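You operate a simulated robot arm through the tools that you are given. There is no shell and no other tool.

Carry out the task below with a simulated robot arm. There is one attempt and no reset: what you move stays moved.

JOB
Unplug the shaker, then free its clamp and swing the bar up.
Fine: socket switch off first, red plug on its tray, socket flap closed; knob and latch free.

It is judged by the outcome, as a careful person would: the job done as asked, and still so three seconds after it is handed in. It fails if anything else is knocked over, pushed out of place, dropped, spilled or broken.

ROBOT AND FRAMES
A 7-joint arm with a three-finger gripper, fixed in place. Base frame: the origin is at the foot of the arm, x ahead of it, y to its left, z up. Units: mm, degrees, N and s.
Its first joint turns from -166.0 to 166.0 degrees. Payload 2.69 kg.
Tool frame: the origin (TCP) lies between the finger pads and is the grasp point; the fingertips stand 30 mm ahead of it; z points along the fingers, y is the line along which they close. The gripper opens to 128 mm. The gripper's body begins 117 mm behind the TCP.
Orientation is told as [roll, pitch, yaw] about the base's x, y, z axes, in that order, counted from this pose: with the fingers straight down and closing along the base's y, the tool's x points along the base's -x, its y along +y and its z along -z.

CONTROLS
- The arm moves only by the tool jog_arm. Its argument "increments" is a list of rows, each a list of 7 numbers: the turn, a rotation vector about the tool's x, y, z in degrees, then the shift along the tool's x, y, z in m, then the gripper command, from -1 (shut) to 1 (fully open), values between in proportion. In form: [[wx, wy, wz, x, y, z, hand], ...]. A call has 1 to 20 rows; each row is the pose to reach, as a shift and turn from the pose commanded when the call began, along the tool's axes at that moment. Each row takes 0.2 s and may step no farther than 50 mm and 8.6 degrees from the row before; otherwise, or with a gripper value out of range, the whole call is refused. A pose out of reach is approached as far as the arm can. The call stops where the force on the tool passes 90 N (or 10 N more than at its start, if that is more) or the arm is blocked; 0.2 s more then pass. The fingers move at their own pace and stop on an object; they squeeze with about 26 N. The grip force told is the motor's: it shows also when the fingers shut on nothing. Time passes only in rows, and 0.2 s behind the last, so rows that repeat a pose let the fingers close. The reply holds the time, the measured pose of the TCP, the force on the tool along the base axes, the opening and the grip force, in the units named above and with some noise, with the torque about the TCP (base axes, N m) and any sound that the robot's microphone picked up.
- Cameras (640 x 400 px; columns grow to the right, rows downward): "scene" is fixed at [227.4, 501.5, 1678.7]; the picture's right is [-0.09, -1.00, 0.00], its down [-0.63, 0.06, -0.77] and it looks along [0.77, -0.07, -0.64] (base axes); focal length 214 px, centre (320, 200). "wrist" rides on the gripper at [58, 54, -131] in the tool frame; the picture's right is [-0.68, 0.74, 0.00], its down [-0.62, -0.57, -0.55] and it looks along [-0.40, -0.37, 0.84] (tool axes); focal length 234 px, centre (320, 200). There is no depth. A picture from a camera that has moved, and an enlarged one, comes with that camera's place and axes in the base frame and with its lens. The place of the scene camera against the robot may be out by one fixed shift of up to 18 mm in any direction.
- capture(camera): a new picture of that camera. It takes no simulated time.
- lift_body(by): slides the trunk up (or, below 0, down) by that many mm; the arm rides with it, the base frame stays. It gives what a move gives, with no picture.
- close_up(camera, box): a new picture of the part [left, top, right, bottom] of that camera's present view, enlarged. It takes no simulated time.
- hand_in(): hands the job in; it is judged then, once.

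Places have to be worked out from the pictures, the camera data and where the tool is seen. Open the gripper and draw the arm clear of the work before you hand the job in, unless the task says otherwise.

The tools are called after "Emit:" by a JSON object that holds its "fn" and its "kwargs". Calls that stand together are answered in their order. jog_arm: Moves the arm, as the interface text tells. Its arguments: {"type":"object","properties":{"increments":{"type":"array","items":{"type":"array","items":{"type":"number"}}}},"required":["increments"]} The other tools are called the same way: lift_body (by) slides the trunk up or down; capture (camera) takes a picture; close_up (camera, box) takes an enlarged picture of a part of a camera's view; hand_in () hands the job in.

At the start:

```text
clock: 0.0
eef_pos: [620.5, 310.9, 1477.4]
tcp_rot: [0.0, 0.0, -0.1]
wrist_force: [0.4, -1.1, 0.2]
wrist_torque: [0.0, 0.0, -0.01]
gripper_width: 127.9
gripper_force: 0.1
trunk travel left (down, up): [-175.0, 175.0]
```

scene: 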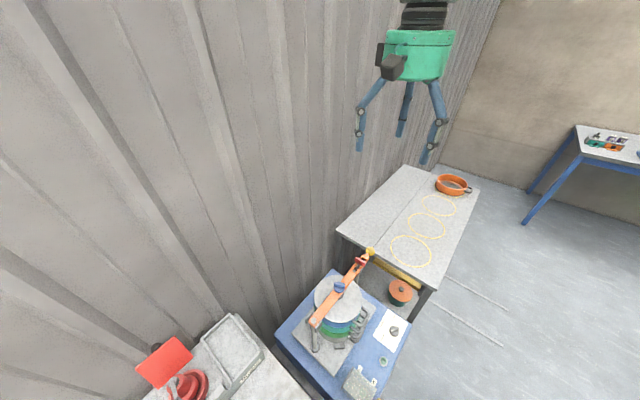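
wrist: 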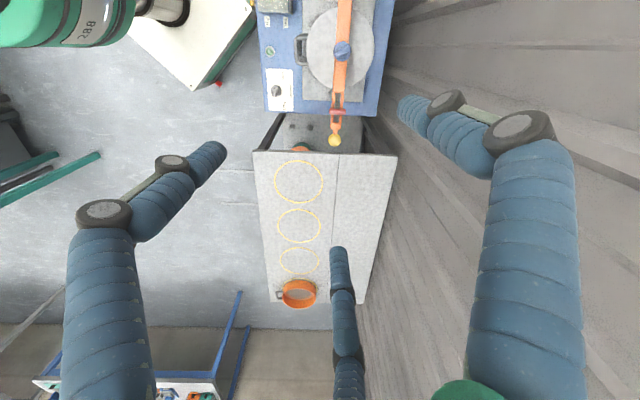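

I'll start by looking more closely at the scene: the shaker on the blue table, the socket with the red flap/plug at bottom left, and the tray.

Emit:
{"fn": "close_up", "kwargs": {"camera": "scene", "box": [120, 300, 280, 400]}}

Emit:
{"fn": "close_up", "kwargs": {"camera": "scene", "box": [270, 240, 430, 400]}}

Emit:
{"fn": "close_up", "kwargs": {"camera": "wrist", "box": [240, 0, 400, 150]}}

```text
4.00 times, centred on (200, 350) of scene
camera zoom: at [227.4, 501.5, 1678.7], right [-0.09, -1.0, 0.0], down [-0.63, 0.06, -0.77], along [0.77, -0.07, -0.64], focal length 858 px, centre (800, -400)
```

zoom: 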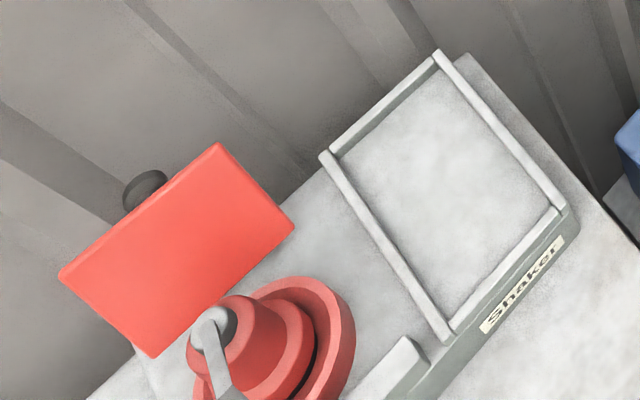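

```text
2.50 times, centred on (350, 320) of scene
camera zoom: at [227.4, 501.5, 1678.7], right [-0.09, -1.0, 0.0], down [-0.63, 0.06, -0.77], along [0.77, -0.07, -0.64], focal length 536 px, centre (245, -100)
```

zoom: 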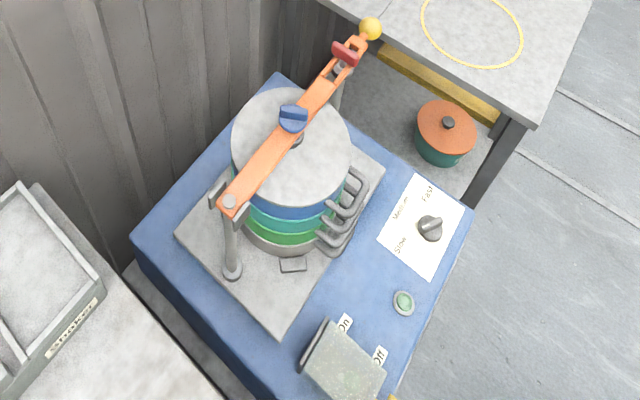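

```text
2.67 times, centred on (320, 75) of wrist
camera zoom: at [564.9, 363.7, 1607.9], right [0.68, 0.74, 0.0], down [0.62, -0.57, 0.55], along [0.4, -0.37, -0.84], focal length 624 px, centre (320, 533)
```

zoom: 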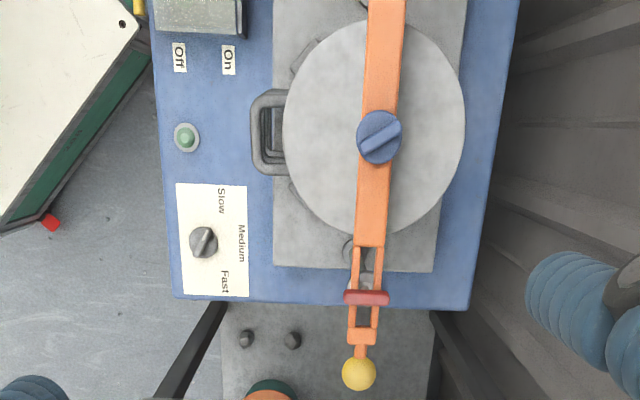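

The shaker lid is around (600, 398, 915) by triangulation, with the clamp bar running toward −y/+x. The socket is off toward +y, so I turn the wrist camera there with the arm still high and clear of everything.

Emit:
{"fn": "jog_arm", "kwargs": {"increments": [[0, 0, -8, 0.025, 0.02, 0.003, 1], [0, 0, -16, 0.05, 0.04, 0.006, 1], [0, 0, -24, 0.075, 0.06, 0.009, 1], [0, 0, -32, 0.1, 0.08, 0.012, 1], [0, 0, -40, 0.125, 0.1, 0.015, 1], [0, 0, -48, 0.15, 0.12, 0.018, 1], [0, 0, -56, 0.175, 0.14, 0.021, 1], [0, 0, -64, 0.2, 0.16, 0.024, 1], [0, 0, -72, 0.225, 0.18, 0.027, 1], [0, 0, -80, 0.25, 0.2, 0.03, 1], [0, 0, -88, 0.275, 0.22, 0.033, 1]]}}

Emit:
{"fn": "capture", "kwargs": {"camera": "wrist"}}

Emit:
{"fn": "capture", "kwargs": {"camera": "scene"}}

```text
clock: 2.4
eef_pos: [347.8, 532.6, 1442.6]
tcp_rot: [0.1, 0.1, 88.0]
wrist_force: [0.8, -0.1, -0.2]
wrist_torque: [-0.02, 0.01, 0.02]
gripper_width: 128.0
gripper_force: 0.1
trunk travel left (down, up): [-175.0, 175.0]
```

```text
taken
camera wrist: at [293.0, 475.6, 1572.9], right [-0.71, 0.7, 0.0], down [0.59, 0.6, 0.55], along [0.38, 0.39, -0.84], focal length 234 px, centre (320, 200)
```

wrist: 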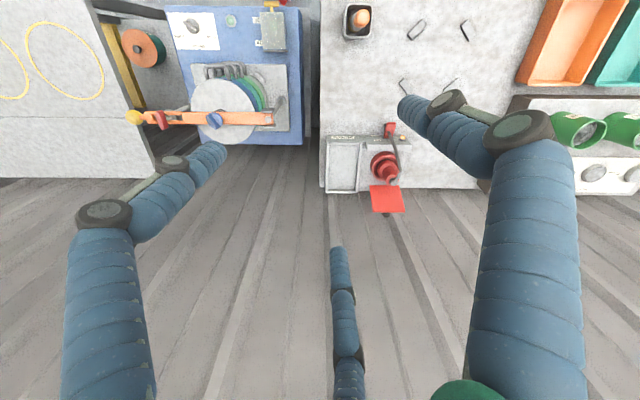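

```text
taken
```

scene: 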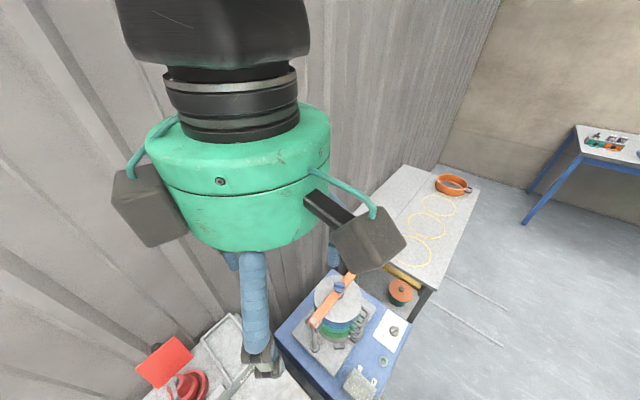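

Now the wrist view shows the socket bench: a grey tray labelled "Shaker", red socket with plug, red flap up, and something like a switch box beside. Zooming in.

Emit:
{"fn": "close_up", "kwargs": {"camera": "wrist", "box": [310, 100, 430, 220]}}

Emit:
{"fn": "close_up", "kwargs": {"camera": "wrist", "box": [110, 0, 310, 150]}}

```text
3.33 times, centred on (370, 160) of wrist
camera zoom: at [293.0, 475.6, 1572.9], right [-0.71, 0.7, 0.0], down [0.59, 0.6, 0.55], along [0.38, 0.39, -0.84], focal length 781 px, centre (153, 333)
```

zoom: 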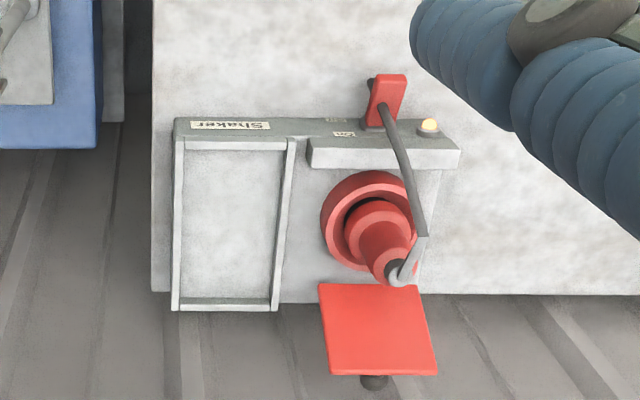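

```text
2.67 times, centred on (210, 75) of wrist
camera zoom: at [293.0, 475.6, 1572.9], right [-0.71, 0.7, 0.0], down [0.59, 0.6, 0.55], along [0.38, 0.39, -0.84], focal length 624 px, centre (613, 533)
```

zoom: 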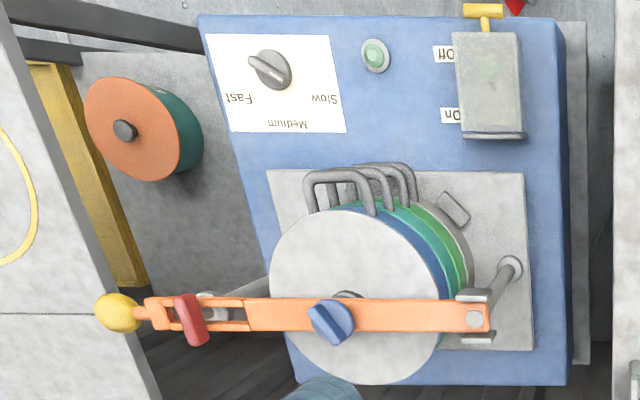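

I need accurate positions, so I'll take a second wrist view from a lower pose nearer the socket (still well above everything) to triangulate.

Emit:
{"fn": "jog_arm", "kwargs": {"increments": [[0, 0, 0, -0.027, 0.017, 0.032, 1], [0, 0, 0, -0.055, 0.035, 0.064, 1], [0, 0, 0, -0.082, 0.052, 0.096, 1], [0, 0, 0, -0.11, 0.069, 0.128, 1], [0, 0, 0, -0.137, 0.087, 0.16, 1], [0, 0, 0, -0.164, 0.104, 0.192, 1]]}}

Emit:
{"fn": "capture", "kwargs": {"camera": "wrist"}}

Emit:
{"fn": "capture", "kwargs": {"camera": "scene"}}

```text
clock: 3.8
eef_pos: [249.4, 698.0, 1252.8]
tcp_rot: [0.0, 0.0, 87.9]
wrist_force: [-0.3, 0.4, -0.1]
wrist_torque: [0.0, -0.02, -0.01]
gripper_width: 128.1
gripper_force: 0.0
trunk travel left (down, up): [-175.0, 175.0]
```

```text
taken
camera wrist: at [194.3, 641.9, 1383.0], right [-0.71, 0.7, 0.0], down [0.59, 0.6, 0.55], along [0.39, 0.39, -0.84], focal length 234 px, centre (320, 200)
```

wrist: 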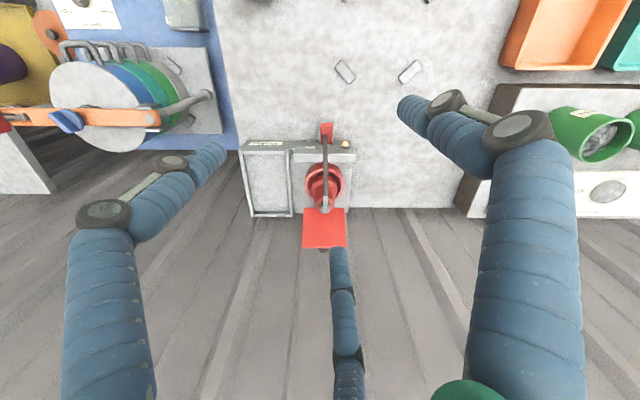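

```text
taken
```

scene: 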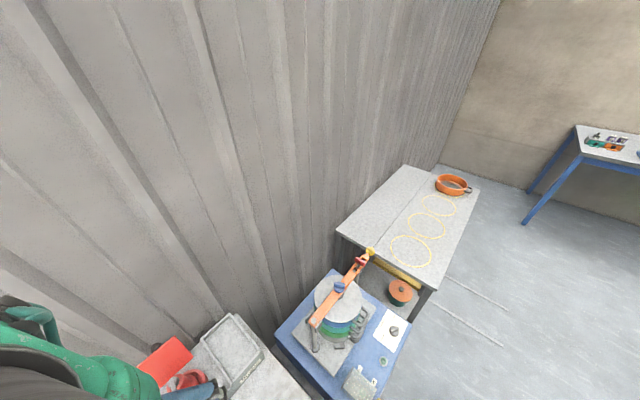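

Emit:
{"fn": "close_up", "kwargs": {"camera": "wrist", "box": [230, 110, 390, 270]}}

```text
2.50 times, centred on (310, 190) of wrist
camera zoom: at [194.3, 641.9, 1383.0], right [-0.71, 0.7, 0.0], down [0.59, 0.6, 0.55], along [0.39, 0.39, -0.84], focal length 585 px, centre (345, 225)
```

zoom: 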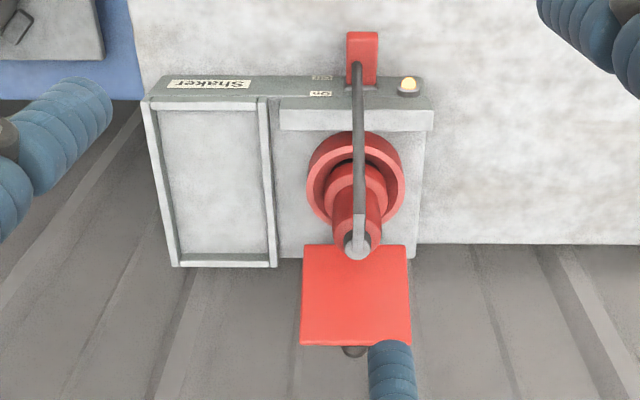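

Triangulated so far: flap hinge edge ≈(433,830,951)–(367,895,951), flap top ≈z 1038 leaning back toward the wall; plug roughly vertical with its end near (363,824,1021); rocker lever near (300,750,890). I'll check what the hand looks like when it closes, to know which parts are the fingers.

Emit:
{"fn": "jog_arm", "kwargs": {"increments": [[0, 0, 0, 0, 0, 0, -1], [0, 0, 0, 0, 0, 0, -1], [0, 0, 0, 0, 0, 0, -1]]}}

Emit:
{"fn": "capture", "kwargs": {"camera": "wrist"}}

Emit:
{"fn": "capture", "kwargs": {"camera": "scene"}}

```text
clock: 4.6
eef_pos: [250.6, 697.9, 1252.7]
tcp_rot: [0.0, 0.0, 87.8]
wrist_force: [0.4, 0.1, 0.7]
wrist_torque: [-0.03, 0.02, 0.01]
gripper_width: 2.2
gripper_force: 26.5
trunk travel left (down, up): [-175.0, 175.0]
```

```text
taken
camera wrist: at [194.8, 641.5, 1383.2], right [-0.71, 0.7, 0.0], down [0.59, 0.6, 0.55], along [0.39, 0.39, -0.84], focal length 234 px, centre (320, 200)
```

wrist: 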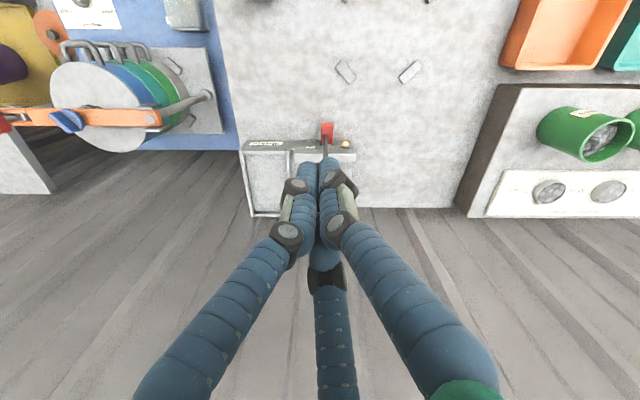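

```text
taken
```

scene: 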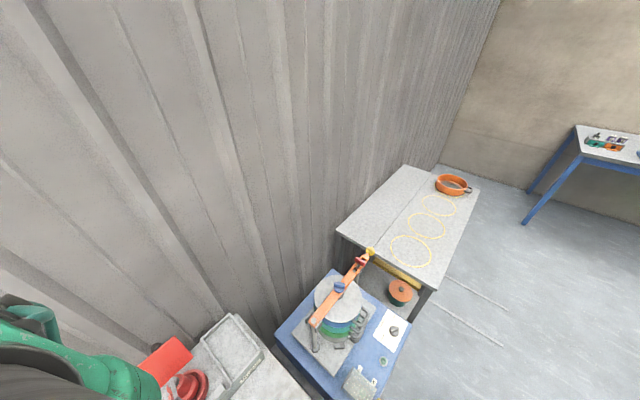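

The hand is visually three-fingered, closing to the TCP axis. I reopen and lower toward the socket switch for a closer look, staying ~130 mm above the console.

Emit:
{"fn": "jog_arm", "kwargs": {"increments": [[0, 0, 0, 0.003, 0.004, 0.04, 1], [0, 0, 0, 0.006, 0.008, 0.08, 1], [0, 0, 0, 0.01, 0.012, 0.12, 1], [0, 0, 0, 0.014, 0.017, 0.16, 1], [0, 0, 0, 0.018, 0.022, 0.2, 1]]}}

Emit:
{"fn": "capture", "kwargs": {"camera": "wrist"}}

Emit:
{"fn": "close_up", "kwargs": {"camera": "wrist", "box": [220, 120, 420, 270]}}

```text
clock: 5.8
eef_pos: [227.6, 682.3, 1054.6]
tcp_rot: [0.0, 0.0, 87.9]
wrist_force: [-0.4, 0.3, -0.4]
wrist_torque: [-0.01, -0.01, 0.01]
gripper_width: 127.9
gripper_force: 0.1
trunk travel left (down, up): [-175.0, 175.0]
```

```text
taken
camera wrist: at [172.6, 625.9, 1184.8], right [-0.71, 0.7, 0.0], down [0.59, 0.59, 0.55], along [0.39, 0.39, -0.84], focal length 234 px, centre (320, 200)
```

wrist: 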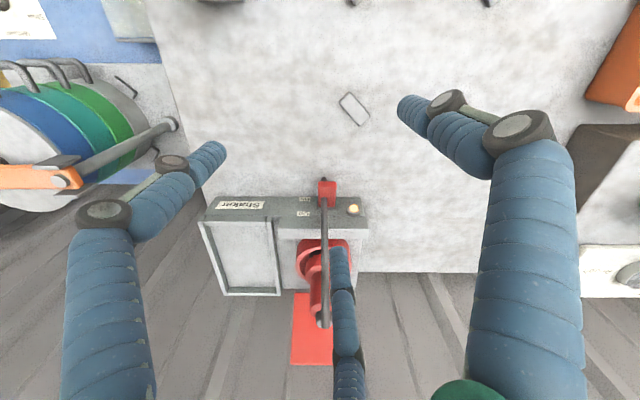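

```text
2.67 times, centred on (320, 195) of wrist
camera zoom: at [172.6, 625.9, 1184.8], right [-0.71, 0.7, 0.0], down [0.59, 0.59, 0.55], along [0.39, 0.39, -0.84], focal length 624 px, centre (320, 213)
```

zoom: 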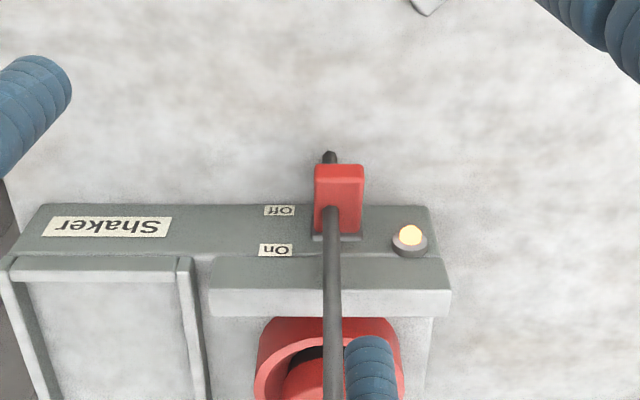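

The "On/Off" strip turns out to be the vertical front face of the console (On ≈ z 912, Off ≈ z 874), with the red lever sticking out of it pointing up (On, lamp lit). I'll tilt the tool to look at the lever more horizontally and confirm its geometry.

Emit:
{"fn": "jog_arm", "kwargs": {"increments": [[5.44, -5.86, 0, 0.015, 0.008, 0.011, 1], [10.9, -11.7, 0, 0.03, 0.016, 0.022, 1], [16.3, -17.6, 0, 0.045, 0.025, 0.033, 1], [21.8, -23.4, 0, 0.06, 0.033, 0.044, 1], [27.2, -29.3, 0, 0.0755, 0.0412, 0.055, 1]]}}

Emit:
{"fn": "capture", "kwargs": {"camera": "wrist"}}

Emit:
{"fn": "close_up", "kwargs": {"camera": "wrist", "box": [220, 130, 420, 280]}}

```text
clock: 7.2
eef_pos: [214.4, 577.1, 960.6]
tcp_rot: [-29.0, -24.8, 92.1]
wrist_force: [1.0, -0.3, -0.3]
wrist_torque: [0.0, 0.11, 0.08]
gripper_width: 127.9
gripper_force: 0.1
trunk travel left (down, up): [-175.0, 175.0]
stopped in row 5: the arm was blocked; the commanded pose is now the measured one
```

```text
taken
camera wrist: at [107.9, 482.2, 1016.5], right [-0.67, 0.74, -0.04], down [0.22, 0.25, 0.94], along [0.71, 0.63, -0.33], focal length 234 px, centre (320, 200)
```

wrist: 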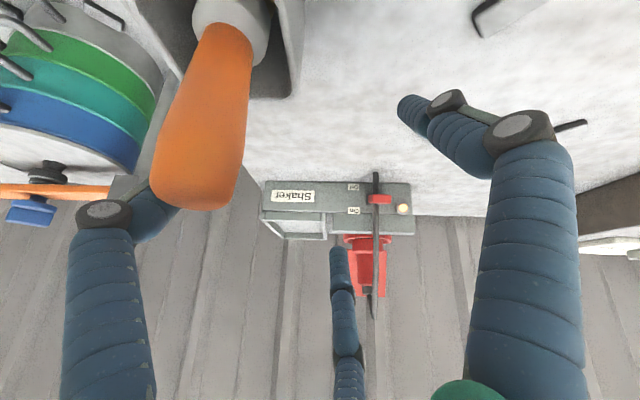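

```text
2.67 times, centred on (320, 205) of wrist
camera zoom: at [107.9, 482.2, 1016.5], right [-0.67, 0.74, -0.04], down [0.22, 0.25, 0.94], along [0.71, 0.63, -0.33], focal length 624 px, centre (320, 187)
```

zoom: 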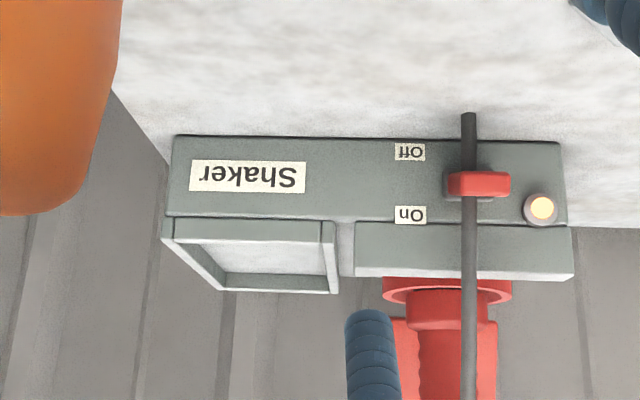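

The view confirms the lever: it sticks out of the front face pointing up to "On", tip ≈ (278,742,908). The arm ran out of joint range at this tilt, and an upright orange-handled item (≈(203,500), top z≈991) is close to the hand on the −y side, so I back out up and away from it, then untilt.

Emit:
{"fn": "jog_arm", "kwargs": {"increments": [[0, 0, 0, -0.034, -0.009, -0.007, 1], [0, 0, 0, -0.068, -0.018, -0.0135, 1], [-5, 4.8, 0, -0.09, -0.024, -0.018, 1], [-10.5, 10, 0, -0.11, -0.029, -0.022, 1], [-16, 15.4, 0, -0.12, -0.032, -0.024, 1], [-21.5, 20.7, 0, -0.128, -0.034, -0.026, 1], [-27.1, 26, 0, -0.135, -0.0356, -0.0269, 1]]}}

Emit:
{"fn": "capture", "kwargs": {"camera": "wrist"}}

```text
clock: 8.8
eef_pos: [224.8, 681.6, 1054.3]
tcp_rot: [0.0, 0.2, 85.8]
wrist_force: [-1.3, -0.9, 0.1]
wrist_torque: [0.11, 0.01, -0.02]
gripper_width: 127.7
gripper_force: 0.1
trunk travel left (down, up): [-175.0, 175.0]
```

```text
taken
camera wrist: at [168.6, 627.4, 1185.2], right [-0.69, 0.73, 0.0], down [0.61, 0.57, 0.55], along [0.4, 0.37, -0.84], focal length 234 px, centre (320, 200)
```

wrist: 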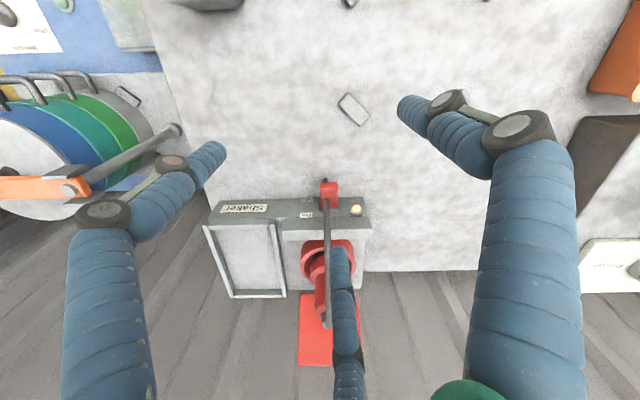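

Next: close the hand and tilt 30° (palm kept on the robot side, away from the cable loop that rises to z≈1060), positioning the fingertips above the lever tip.

Emit:
{"fn": "jog_arm", "kwargs": {"increments": [[4.9, -5.7, 0, -0.015, -0.01, 0.016, -1], [9.8, -11.35, 0, -0.03, -0.019, 0.032, -1], [14.7, -17, 0, -0.045, -0.029, 0.048, -1], [19.6, -22.7, 0, -0.0595, -0.0383, 0.064, -1], [19.6, -22.7, 0, -0.0595, -0.0383, 0.064, -1]]}}

Emit:
{"fn": "capture", "kwargs": {"camera": "wrist"}}

Emit:
{"fn": "close_up", "kwargs": {"camera": "wrist", "box": [240, 100, 440, 250]}}

```text
clock: 10.0
eef_pos: [266.9, 739.7, 989.4]
tcp_rot: [-20.8, -22.2, 89.9]
wrist_force: [0.5, 0.4, -0.6]
wrist_torque: [-0.01, 0.01, -0.01]
gripper_width: 2.3
gripper_force: 26.3
trunk travel left (down, up): [-175.0, 175.0]
```

```text
taken
camera wrist: at [171.6, 646.6, 1062.2], right [-0.69, 0.73, 0.01], down [0.33, 0.3, 0.89], along [0.64, 0.62, -0.45], focal length 234 px, centre (320, 200)
```

wrist: 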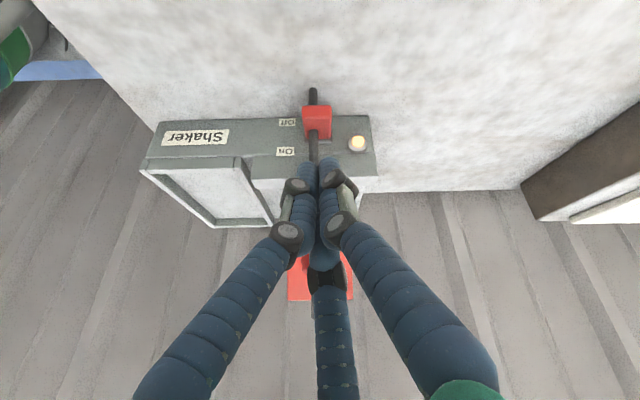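

```text
2.67 times, centred on (340, 175) of wrist
camera zoom: at [171.6, 646.6, 1062.2], right [-0.69, 0.73, 0.01], down [0.33, 0.3, 0.89], along [0.64, 0.62, -0.45], focal length 624 px, centre (267, 267)
```

zoom: 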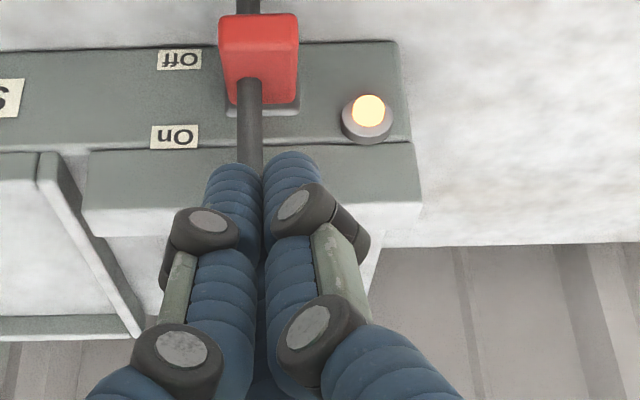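

The tip of the lever is at about (275,744), top z≈912, and my closed fingertips are right above it at (278,750,963). I now press it straight down to about z≈882.

Emit:
{"fn": "jog_arm", "kwargs": {"increments": [[0, 0, 0, 0.0076, 0.0067, 0.0174, -1], [0, 0, 0, 0.0152, 0.0133, 0.0347, -1], [0, 0, 0, 0.019, 0.0167, 0.0434, -1], [0, 0, 0, 0.0227, 0.02, 0.0521, -1], [0, 0, 0, 0.0254, 0.0223, 0.0582, -1], [0, 0, 0, 0.028, 0.0246, 0.0642, -1], [0, 0, 0, 0.0303, 0.0266, 0.0694, -1]]}}

Emit:
{"fn": "close_up", "kwargs": {"camera": "wrist", "box": [240, 60, 440, 210]}}

```text
clock: 11.6
eef_pos: [268.4, 739.8, 912.0]
tcp_rot: [-20.8, -22.1, 90.0]
wrist_force: [-0.3, -1.0, 0.2]
wrist_torque: [0.0, 0.01, 0.02]
gripper_width: 1.7
gripper_force: 31.4
trunk travel left (down, up): [-175.0, 175.0]
```

```text
2.67 times, centred on (340, 135) of wrist
camera zoom: at [172.0, 646.2, 985.0], right [-0.69, 0.72, 0.01], down [0.33, 0.3, 0.89], along [0.64, 0.62, -0.45], focal length 624 px, centre (267, 373)
```

zoom: 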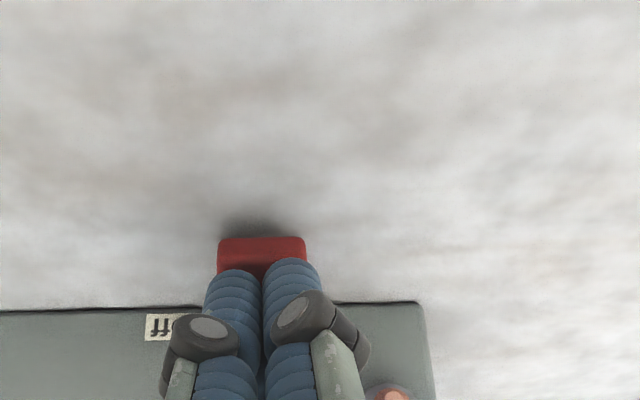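

The lever has gone down with no residual force. I rise back up and check the lamp.

Emit:
{"fn": "jog_arm", "kwargs": {"increments": [[0, 0, 0, -0.0076, -0.0067, -0.0174, -1], [0, 0, 0, -0.0152, -0.0133, -0.0347, -1], [0, 0, 0, -0.0227, -0.02, -0.0521, -1], [0, 0, 0, -0.0303, -0.0266, -0.0694, -1], [0, 0, 0, -0.038, -0.0333, -0.0868, -1]]}}

Emit:
{"fn": "capture", "kwargs": {"camera": "wrist"}}

Emit:
{"fn": "close_up", "kwargs": {"camera": "wrist", "box": [240, 100, 440, 250]}}

```text
clock: 12.8
eef_pos: [268.2, 740.6, 1013.5]
tcp_rot: [-20.8, -22.1, 90.0]
wrist_force: [0.0, -0.3, -0.4]
wrist_torque: [0.04, -0.06, 0.0]
gripper_width: 2.3
gripper_force: 31.7
trunk travel left (down, up): [-175.0, 175.0]
```

```text
taken
camera wrist: at [172.2, 647.0, 1086.4], right [-0.69, 0.73, 0.01], down [0.33, 0.3, 0.89], along [0.64, 0.62, -0.45], focal length 234 px, centre (320, 200)
```

wrist: 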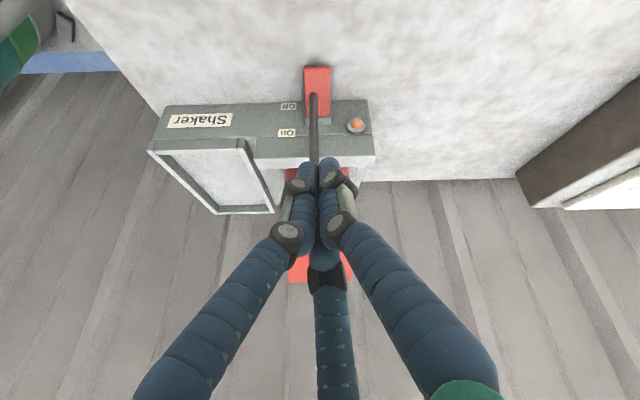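

```text
2.67 times, centred on (340, 175) of wrist
camera zoom: at [172.2, 647.0, 1086.4], right [-0.69, 0.73, 0.01], down [0.33, 0.3, 0.89], along [0.64, 0.62, -0.45], focal length 624 px, centre (267, 267)
```

zoom: 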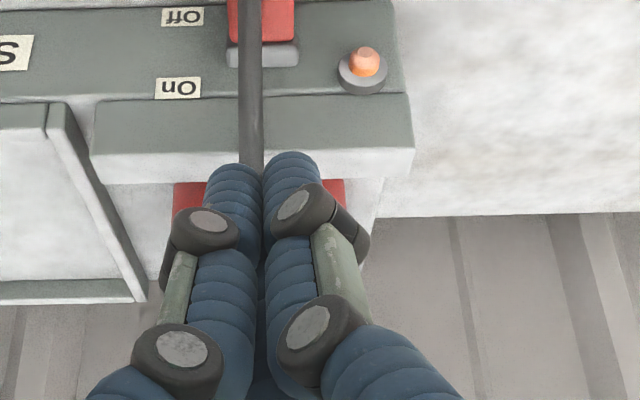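

The lever now points to Off and the lamp has gone dull. Next the plug: I raise and straighten the tool, open the hand, then yaw so the closing axis runs along the wall (so the cable plane passes between the fingers).

Emit:
{"fn": "jog_arm", "kwargs": {"increments": [[0, 0, 0, -0.0176, -0.0177, -0.0253, -1], [-5, 5.75, 0, -0.0352, -0.0354, -0.0506, -1], [-10, 11.5, 0, -0.0527, -0.0531, -0.0758, 0], [-15, 17.25, 0, -0.0703, -0.0708, -0.1011, 1], [-20, 23, 0, -0.0703, -0.0708, -0.1011, 1]]}}

```text
clock: 14.0
eef_pos: [298.6, 759.4, 1149.5]
tcp_rot: [0.4, 0.5, 85.9]
wrist_force: [-0.6, -0.8, 0.9]
wrist_torque: [0.04, 0.0, -0.01]
gripper_width: 128.1
gripper_force: 0.1
trunk travel left (down, up): [-175.0, 175.0]
```

Emit:
{"fn": "jog_arm", "kwargs": {"increments": [[0, 0, 8.18, -0.0142, -0.0117, 0, 1], [0, 0, 16.36, -0.0284, -0.0234, 0, 1], [0, 0, 24.54, -0.0425, -0.035, 0, 1], [0, 0, 32.72, -0.0567, -0.0467, 0, 1], [0, 0, 40.9, -0.0709, -0.0584, 0, 1]]}}

Emit:
{"fn": "capture", "kwargs": {"camera": "wrist"}}

Emit:
{"fn": "close_up", "kwargs": {"camera": "wrist", "box": [220, 110, 420, 260]}}

```text
clock: 15.2
eef_pos: [364.6, 828.0, 1149.4]
tcp_rot: [0.0, 0.5, 44.8]
wrist_force: [1.1, 0.3, 0.1]
wrist_torque: [0.0, 0.0, 0.01]
gripper_width: 127.8
gripper_force: 0.0
trunk travel left (down, up): [-175.0, 175.0]
```

```text
taken
camera wrist: at [285.9, 824.4, 1279.9], right [-0.04, 1.0, -0.01], down [0.84, 0.04, 0.54], along [0.54, 0.02, -0.84], focal length 234 px, centre (320, 200)
```

wrist: 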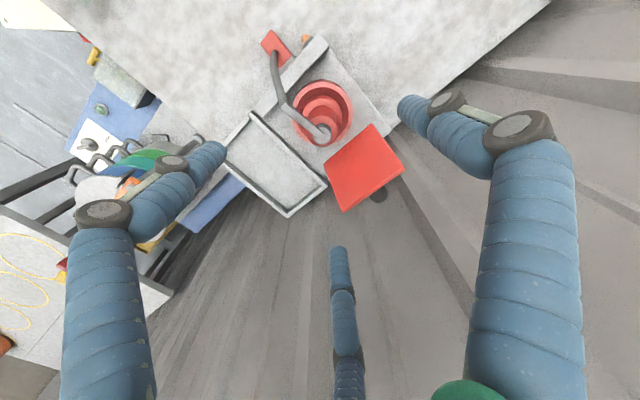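

```text
2.67 times, centred on (320, 185) of wrist
camera zoom: at [285.9, 824.4, 1279.9], right [-0.04, 1.0, -0.01], down [0.84, 0.04, 0.54], along [0.54, 0.02, -0.84], focal length 624 px, centre (320, 240)
```

zoom: 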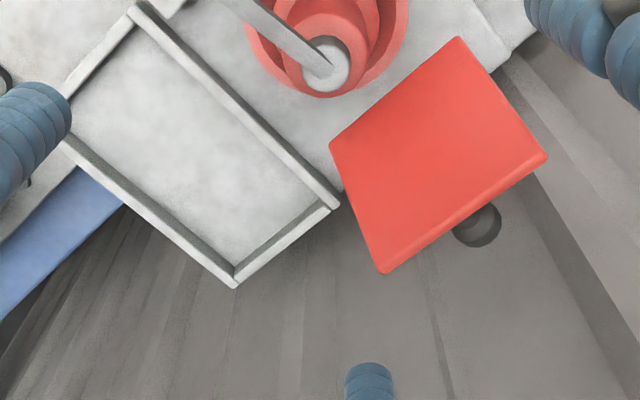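

Emit:
{"fn": "close_up", "kwargs": {"camera": "wrist", "box": [250, 30, 370, 150]}}

```text
3.33 times, centred on (310, 90) of wrist
camera zoom: at [285.9, 824.4, 1279.9], right [-0.04, 1.0, -0.01], down [0.84, 0.04, 0.54], along [0.54, 0.02, -0.84], focal length 781 px, centre (353, 567)
```

zoom: 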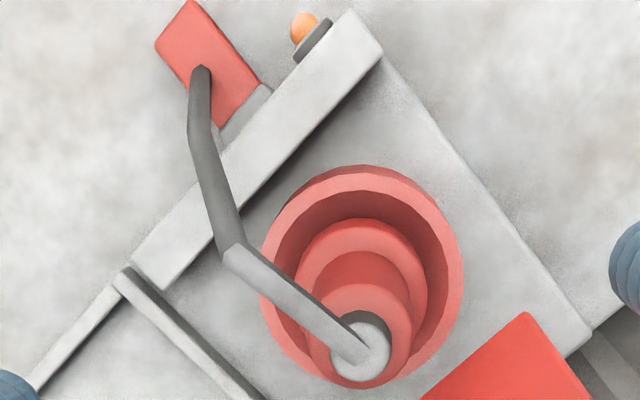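

The view is clear: the red cup socket with the plug standing in it, axis ≈ (364, 828), grip part ≈ 40 mm diameter, top at z≈1021, flange ≈ z 930. I descend with the hand partly open (70 mm) and check alignment midway.

Emit:
{"fn": "jog_arm", "kwargs": {"increments": [[0, 0, 0, 0, 0, 0.03, 0.1], [0, 0, 0, 0, 0, 0.06, 0.1], [0, 0, 0, 0, 0, 0.085, 0.1]]}}

Emit:
{"fn": "capture", "kwargs": {"camera": "wrist"}}

Emit:
{"fn": "close_up", "kwargs": {"camera": "wrist", "box": [240, 90, 400, 210]}}

Emit:
{"fn": "close_up", "kwargs": {"camera": "scene", "box": [100, 280, 260, 400]}}

```text
clock: 16.0
eef_pos: [363.0, 828.2, 1064.1]
tcp_rot: [-0.1, 0.5, 44.9]
wrist_force: [0.6, -0.8, 0.1]
wrist_torque: [-0.01, -0.02, 0.03]
gripper_width: 70.4
gripper_force: 0.0
trunk travel left (down, up): [-175.0, 175.0]
```

```text
taken
camera wrist: at [284.3, 825.0, 1195.2], right [-0.04, 1.0, -0.01], down [0.84, 0.04, 0.54], along [0.54, 0.02, -0.84], focal length 234 px, centre (320, 200)
```

wrist: 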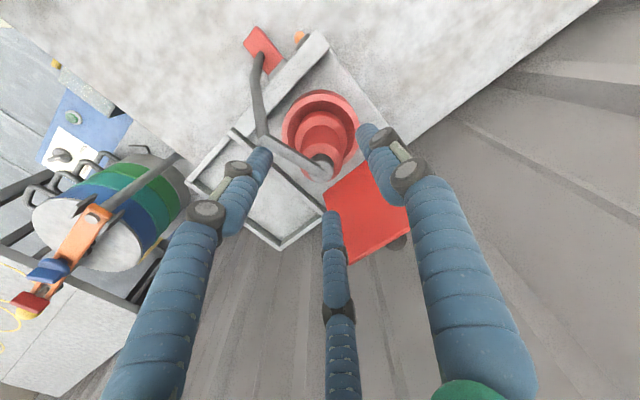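

```text
3.33 times, centred on (320, 150) of wrist
camera zoom: at [284.3, 825.0, 1195.2], right [-0.04, 1.0, -0.01], down [0.84, 0.04, 0.54], along [0.54, 0.02, -0.84], focal length 781 px, centre (320, 367)
```

zoom: 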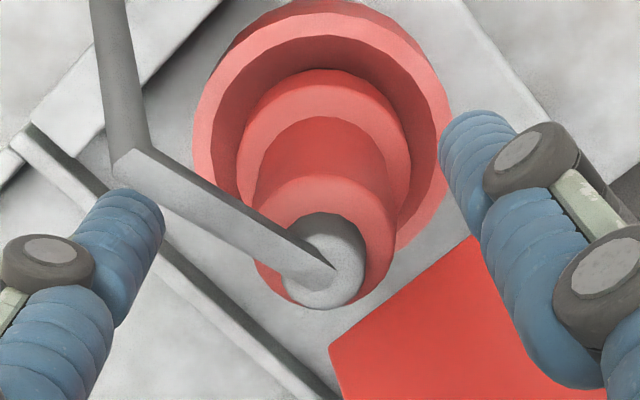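

```text
3.33 times, centred on (180, 340) of scene
camera zoom: at [227.4, 501.5, 1678.7], right [-0.09, -1.0, 0.0], down [-0.63, 0.06, -0.77], along [0.77, -0.07, -0.64], focal length 715 px, centre (787, -267)
```

zoom: 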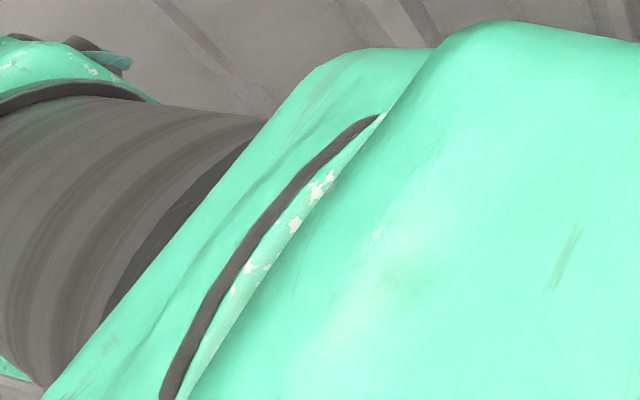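

Alignment is good: grip cylinder ≈36 mm diameter from z≈940 to 1012, axis at (364,828). I descend to TCP z≈985 (tips at 955, above the flange), then close.

Emit:
{"fn": "jog_arm", "kwargs": {"increments": [[0, 0, 0, 0, 0, 0.02, 0.1], [0, 0, 0, 0, 0, 0.04, 0.1], [0, 0, 0, 0, 0, 0.06, 0.1], [0, 0, 0, 0, 0, 0.079, 0.1], [0, 0, 0, 0, 0, 0.079, -1], [0, 0, 0, 0, 0, 0.079, -1], [0, 0, 0, 0, 0, 0.079, -1]]}}

Emit:
{"fn": "capture", "kwargs": {"camera": "wrist"}}

```text
clock: 17.6
eef_pos: [361.2, 827.1, 985.5]
tcp_rot: [-0.1, 0.4, 45.1]
wrist_force: [11.8, 15.7, 3.5]
wrist_torque: [0.88, -0.52, 0.01]
gripper_width: 52.7
gripper_force: 25.4
trunk travel left (down, up): [-175.0, 175.0]
```

```text
taken
camera wrist: at [283.4, 824.2, 1116.0], right [-0.04, 1.0, 0.0], down [0.84, 0.04, 0.54], along [0.54, 0.02, -0.84], focal length 234 px, centre (320, 200)
```

wrist: 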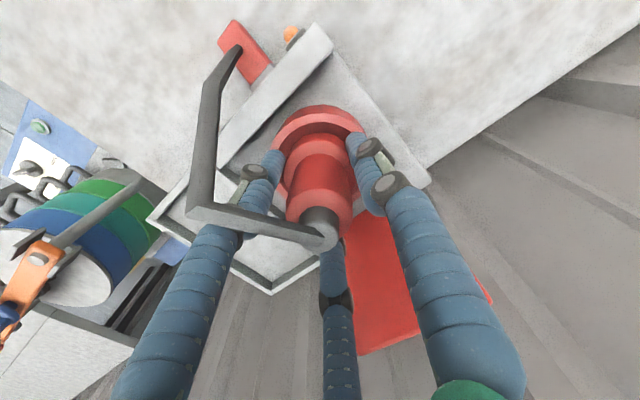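

The fingers stopped at 52.7 mm with a sideways load (~19 N toward the wall), wider than the 36 mm grip I estimated. Looking closely before pulling.

Emit:
{"fn": "close_up", "kwargs": {"camera": "wrist", "box": [240, 90, 400, 270]}}

```text
2.22 times, centred on (320, 180) of wrist
camera zoom: at [283.4, 824.2, 1116.0], right [-0.04, 1.0, 0.0], down [0.84, 0.04, 0.54], along [0.54, 0.02, -0.84], focal length 520 px, centre (320, 244)
```

zoom: 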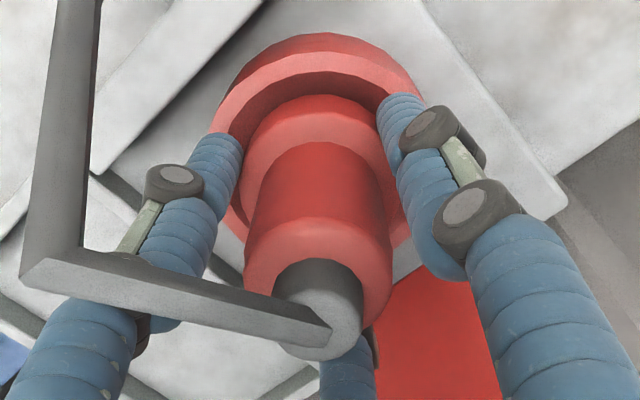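

The torque puts the contact ~50 mm below the TCP, i.e. the tips are on the plug's wide flange, and the load shows the plug centre is ~2.5 mm further toward the wall. I'll reopen, rise 20 mm, shift 2.5 mm, and regrip on the narrower grip cylinder.

Emit:
{"fn": "jog_arm", "kwargs": {"increments": [[0, 0, 0, 0, 0, 0, 0.1], [0, 0, 0, 0, 0, 0, 0.1], [0, 0, 0, -0.0025, 0, -0.01, 0.1], [0, 0, 0, -0.0025, 0, -0.02, 0.1], [0, 0, 0, -0.0025, 0, -0.02, -1], [0, 0, 0, -0.0025, 0, -0.02, -1], [0, 0, 0, -0.0025, 0, -0.02, -1]]}}

Emit:
{"fn": "close_up", "kwargs": {"camera": "wrist", "box": [240, 90, 400, 270]}}

```text
clock: 19.2
eef_pos: [361.4, 827.2, 1005.0]
tcp_rot: [-0.1, 0.5, 45.1]
wrist_force: [1.8, 0.5, 2.6]
wrist_torque: [0.1, -0.11, -0.04]
gripper_width: 36.3
gripper_force: 26.2
trunk travel left (down, up): [-175.0, 175.0]
```

```text
2.22 times, centred on (320, 180) of wrist
camera zoom: at [284.5, 824.3, 1134.9], right [-0.04, 1.0, -0.01], down [0.84, 0.04, 0.54], along [0.54, 0.02, -0.84], focal length 520 px, centre (320, 244)
```

zoom: 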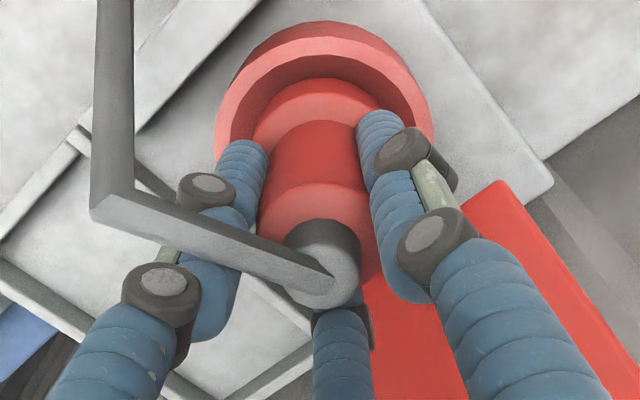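

Now the width reads 36.3 mm — a proper grip on the cylinder with almost no side load. I pull straight up in small steps.

Emit:
{"fn": "jog_arm", "kwargs": {"increments": [[0, 0, 0, 0, 0, -0.005, -1], [0, 0, 0, 0, 0, -0.01, -1], [0, 0, 0, 0, 0, -0.018, -1], [0, 0, 0, 0, 0, -0.028, -1], [0, 0, 0, 0, 0, -0.04, -1], [0, 0, 0, 0, 0, -0.05, -1]]}}

Emit:
{"fn": "capture", "kwargs": {"camera": "wrist"}}

```text
clock: 20.6
eef_pos: [361.7, 826.8, 1054.7]
tcp_rot: [-0.1, 0.5, 45.0]
wrist_force: [0.1, 0.0, -1.0]
wrist_torque: [-0.01, 0.01, 0.0]
gripper_width: 35.6
gripper_force: 26.1
trunk travel left (down, up): [-175.0, 175.0]
```

```text
taken
camera wrist: at [284.4, 824.8, 1185.6], right [-0.04, 1.0, -0.01], down [0.84, 0.04, 0.54], along [0.54, 0.02, -0.84], focal length 234 px, centre (320, 200)
```

wrist: 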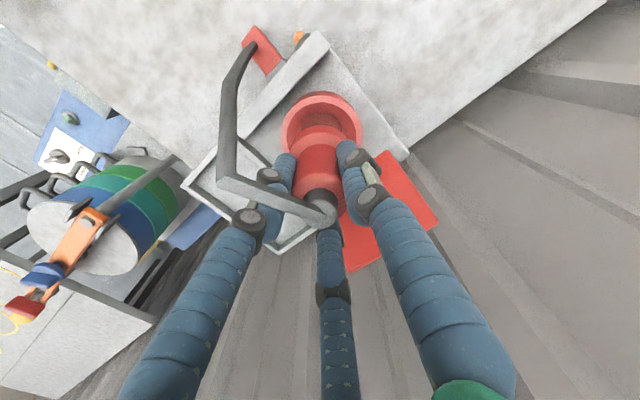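

The plug follows the hand freely (force ≈ just its weight). Continue lifting to clear the socket.

Emit:
{"fn": "jog_arm", "kwargs": {"increments": [[0, 0, 0, 0, 0, -0.02, -1], [0, 0, 0, 0, 0, -0.04, -1], [0, 0, 0, 0, 0, -0.06, -1], [0, 0, 0, 0, 0, -0.08, -1]]}}

Emit:
{"fn": "capture", "kwargs": {"camera": "wrist"}}

Emit:
{"fn": "close_up", "kwargs": {"camera": "wrist", "box": [240, 70, 400, 250]}}

Emit:
{"fn": "capture", "kwargs": {"camera": "scene"}}

```text
clock: 21.6
eef_pos: [361.1, 829.7, 1136.8]
tcp_rot: [-0.1, 0.5, 45.1]
wrist_force: [0.8, 0.0, -1.8]
wrist_torque: [0.04, 0.0, 0.0]
gripper_width: 35.8
gripper_force: 26.4
trunk travel left (down, up): [-175.0, 175.0]
```

```text
taken
camera wrist: at [283.8, 827.0, 1265.8], right [-0.04, 1.0, -0.01], down [0.84, 0.04, 0.54], along [0.54, 0.02, -0.84], focal length 234 px, centre (320, 200)
```

wrist: 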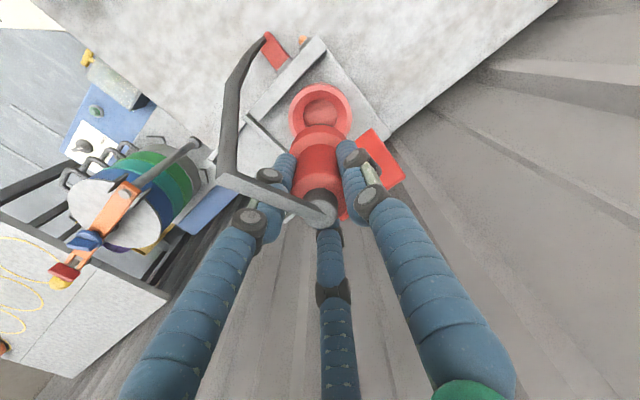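

```text
2.22 times, centred on (320, 160) of wrist
camera zoom: at [283.8, 827.0, 1265.8], right [-0.04, 1.0, -0.01], down [0.84, 0.04, 0.54], along [0.54, 0.02, -0.84], focal length 520 px, centre (320, 289)
```

zoom: 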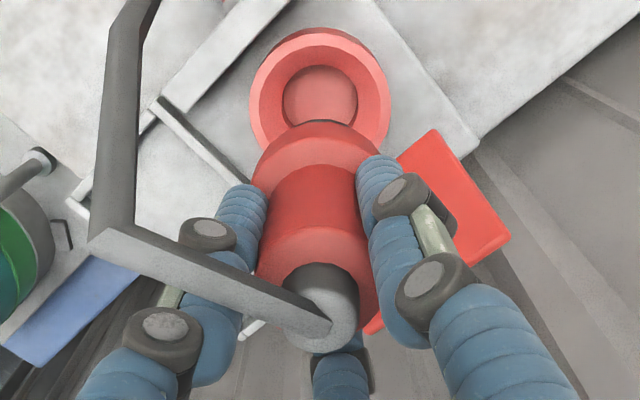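

```text
taken
```

scene: 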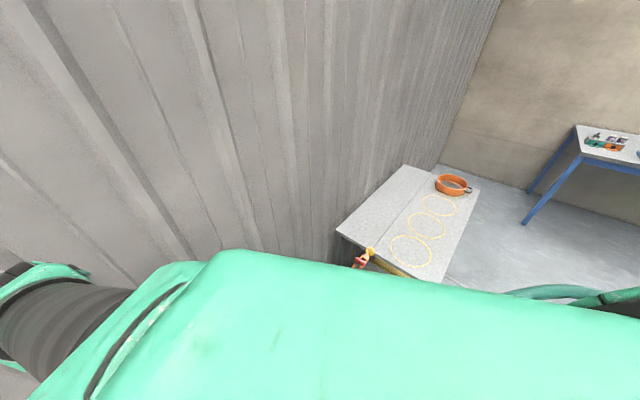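

The plug is out and hanging straight in the hand; the socket cup is empty. I carry it over the "Shaker" tray centre, ≈(459,744), at the same height.

Emit:
{"fn": "jog_arm", "kwargs": {"increments": [[0, 0, 0, -0.0013, -0.0217, 0, -1], [0, 0, 0, -0.0026, -0.0433, 0, -1], [0, 0, 0, -0.0039, -0.065, 0, -1], [0, 0, 0, -0.0052, -0.0866, 0, -1], [0, 0, 0, -0.0065, -0.1083, 0, -1], [0, 0, 0, -0.0078, -0.1299, 0, -1], [0, 0, 0, -0.0078, -0.1299, 0, -1]]}}

Emit:
{"fn": "capture", "kwargs": {"camera": "wrist"}}

Emit:
{"fn": "capture", "kwargs": {"camera": "scene"}}

```text
clock: 23.2
eef_pos: [462.6, 743.1, 1133.9]
tcp_rot: [-0.1, 0.6, 45.1]
wrist_force: [0.1, 0.2, -1.5]
wrist_torque: [0.02, 0.05, 0.02]
gripper_width: 35.4
gripper_force: 25.4
trunk travel left (down, up): [-175.0, 175.0]
```

```text
taken
camera wrist: at [384.7, 739.8, 1265.0], right [-0.04, 1.0, -0.01], down [0.84, 0.04, 0.54], along [0.54, 0.02, -0.84], focal length 234 px, centre (320, 200)
```

wrist: 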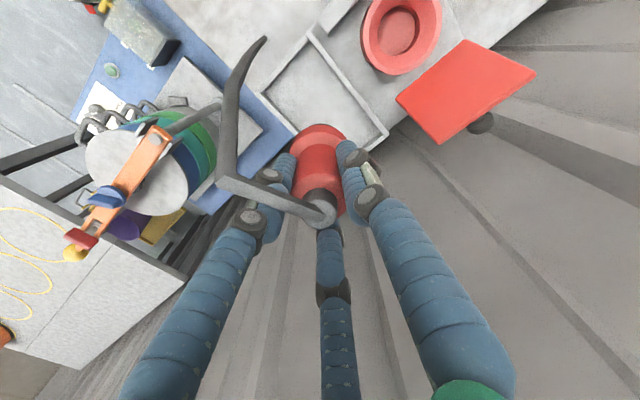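

```text
taken
```

scene: 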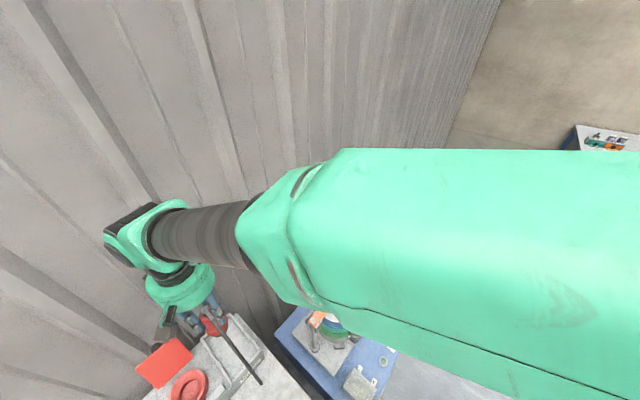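

The cable is a stiff pigtail that travels with the plug. I shift 10 mm toward the robot so the tail stays clear of the tray's front rim, and lower to 1060.

Emit:
{"fn": "jog_arm", "kwargs": {"increments": [[0, 0, 0, 0.0105, 0.0026, 0, -1], [0, 0, 0, 0.0105, 0.0026, 0.02, -1], [0, 0, 0, 0.0105, 0.0026, 0.04, -1], [0, 0, 0, 0.0105, 0.0026, 0.06, -1], [0, 0, 0, 0.0105, 0.0026, 0.075, -1]]}}

Emit:
{"fn": "capture", "kwargs": {"camera": "wrist"}}

Emit:
{"fn": "close_up", "kwargs": {"camera": "scene", "box": [120, 260, 320, 400]}}

```text
clock: 24.4
eef_pos: [450.6, 736.9, 1058.2]
tcp_rot: [-0.1, 0.4, 45.0]
wrist_force: [0.2, 0.7, -0.6]
wrist_torque: [-0.01, 0.0, -0.01]
gripper_width: 35.4
gripper_force: 26.4
trunk travel left (down, up): [-175.0, 175.0]
```

```text
taken
camera wrist: at [372.9, 734.4, 1188.6], right [-0.04, 1.0, -0.01], down [0.84, 0.04, 0.54], along [0.54, 0.02, -0.84], focal length 234 px, centre (320, 200)
```

wrist: 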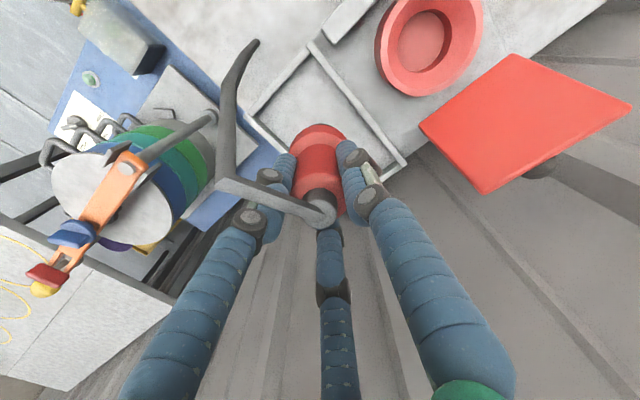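

```text
2.86 times, centred on (220, 330) of scene
camera zoom: at [227.4, 501.5, 1678.7], right [-0.09, -1.0, 0.0], down [-0.63, 0.06, -0.77], along [0.77, -0.07, -0.64], focal length 613 px, centre (606, -171)
```

zoom: 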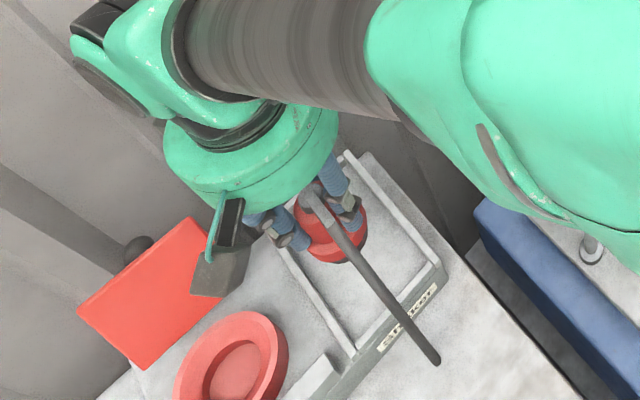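

Plug is over the tray interior with the tail in front of the console. Lowering further in small steps, watching for contact force.

Emit:
{"fn": "jog_arm", "kwargs": {"increments": [[0, 0, 0, 0, 0, 0.01, -1], [0, 0, 0, 0, 0, 0.02, -1]]}}

Emit:
{"fn": "jog_arm", "kwargs": {"increments": [[0, 0, 0, 0, 0, 0.006, -1], [0, 0, 0, 0, 0, 0.012, -1]]}}

```text
clock: 25.0
eef_pos: [449.7, 735.9, 1038.1]
tcp_rot: [-0.1, 0.5, 45.0]
wrist_force: [0.2, 0.0, -1.6]
wrist_torque: [-0.01, 0.01, 0.0]
gripper_width: 35.0
gripper_force: 25.2
trunk travel left (down, up): [-175.0, 175.0]
```

```text
clock: 25.6
eef_pos: [450.1, 736.7, 1026.6]
tcp_rot: [-0.1, 0.5, 44.9]
wrist_force: [-0.5, 0.1, -1.0]
wrist_torque: [-0.01, 0.03, 0.0]
gripper_width: 35.1
gripper_force: 25.9
trunk travel left (down, up): [-175.0, 175.0]
```

Emit:
{"fn": "jog_arm", "kwargs": {"increments": [[0, 0, 0, 0, 0, 0.004, -1], [0, 0, 0, 0, 0, 0.008, -1]]}}

Emit:
{"fn": "close_up", "kwargs": {"camera": "scene", "box": [180, 290, 280, 400]}}

```text
clock: 26.2
eef_pos: [450.8, 735.6, 1019.8]
tcp_rot: [-0.2, 0.4, 45.0]
wrist_force: [-0.3, 0.2, -0.8]
wrist_torque: [0.03, -0.02, 0.0]
gripper_width: 35.1
gripper_force: 25.8
trunk travel left (down, up): [-175.0, 175.0]
```

```text
3.64 times, centred on (230, 345) of scene
camera zoom: at [227.4, 501.5, 1678.7], right [-0.09, -1.0, 0.0], down [-0.63, 0.06, -0.77], along [0.77, -0.07, -0.64], focal length 780 px, centre (647, -327)
```

zoom: 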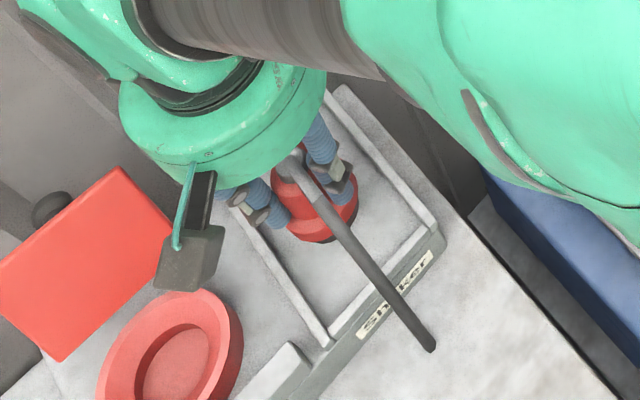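

Emit:
{"fn": "jog_arm", "kwargs": {"increments": [[0, 0, 0, 0, 0, 0.003, -1], [0, 0, 0, 0, 0, 0.006, -1]]}}

Emit:
{"fn": "jog_arm", "kwargs": {"increments": [[0, 0, 0, 0, 0, 0.002, -1], [0, 0, 0, 0, 0, 0.004, -1]]}}

```text
clock: 26.8
eef_pos: [450.9, 736.1, 1012.6]
tcp_rot: [0.0, 0.5, 45.0]
wrist_force: [0.2, -0.9, -1.1]
wrist_torque: [0.02, -0.02, -0.02]
gripper_width: 35.2
gripper_force: 26.1
trunk travel left (down, up): [-175.0, 175.0]
```

```text
clock: 27.4
eef_pos: [450.5, 735.4, 1009.2]
tcp_rot: [-0.1, 0.5, 45.0]
wrist_force: [0.7, -0.1, -1.6]
wrist_torque: [0.0, 0.04, 0.01]
gripper_width: 35.2
gripper_force: 25.8
trunk travel left (down, up): [-175.0, 175.0]
```

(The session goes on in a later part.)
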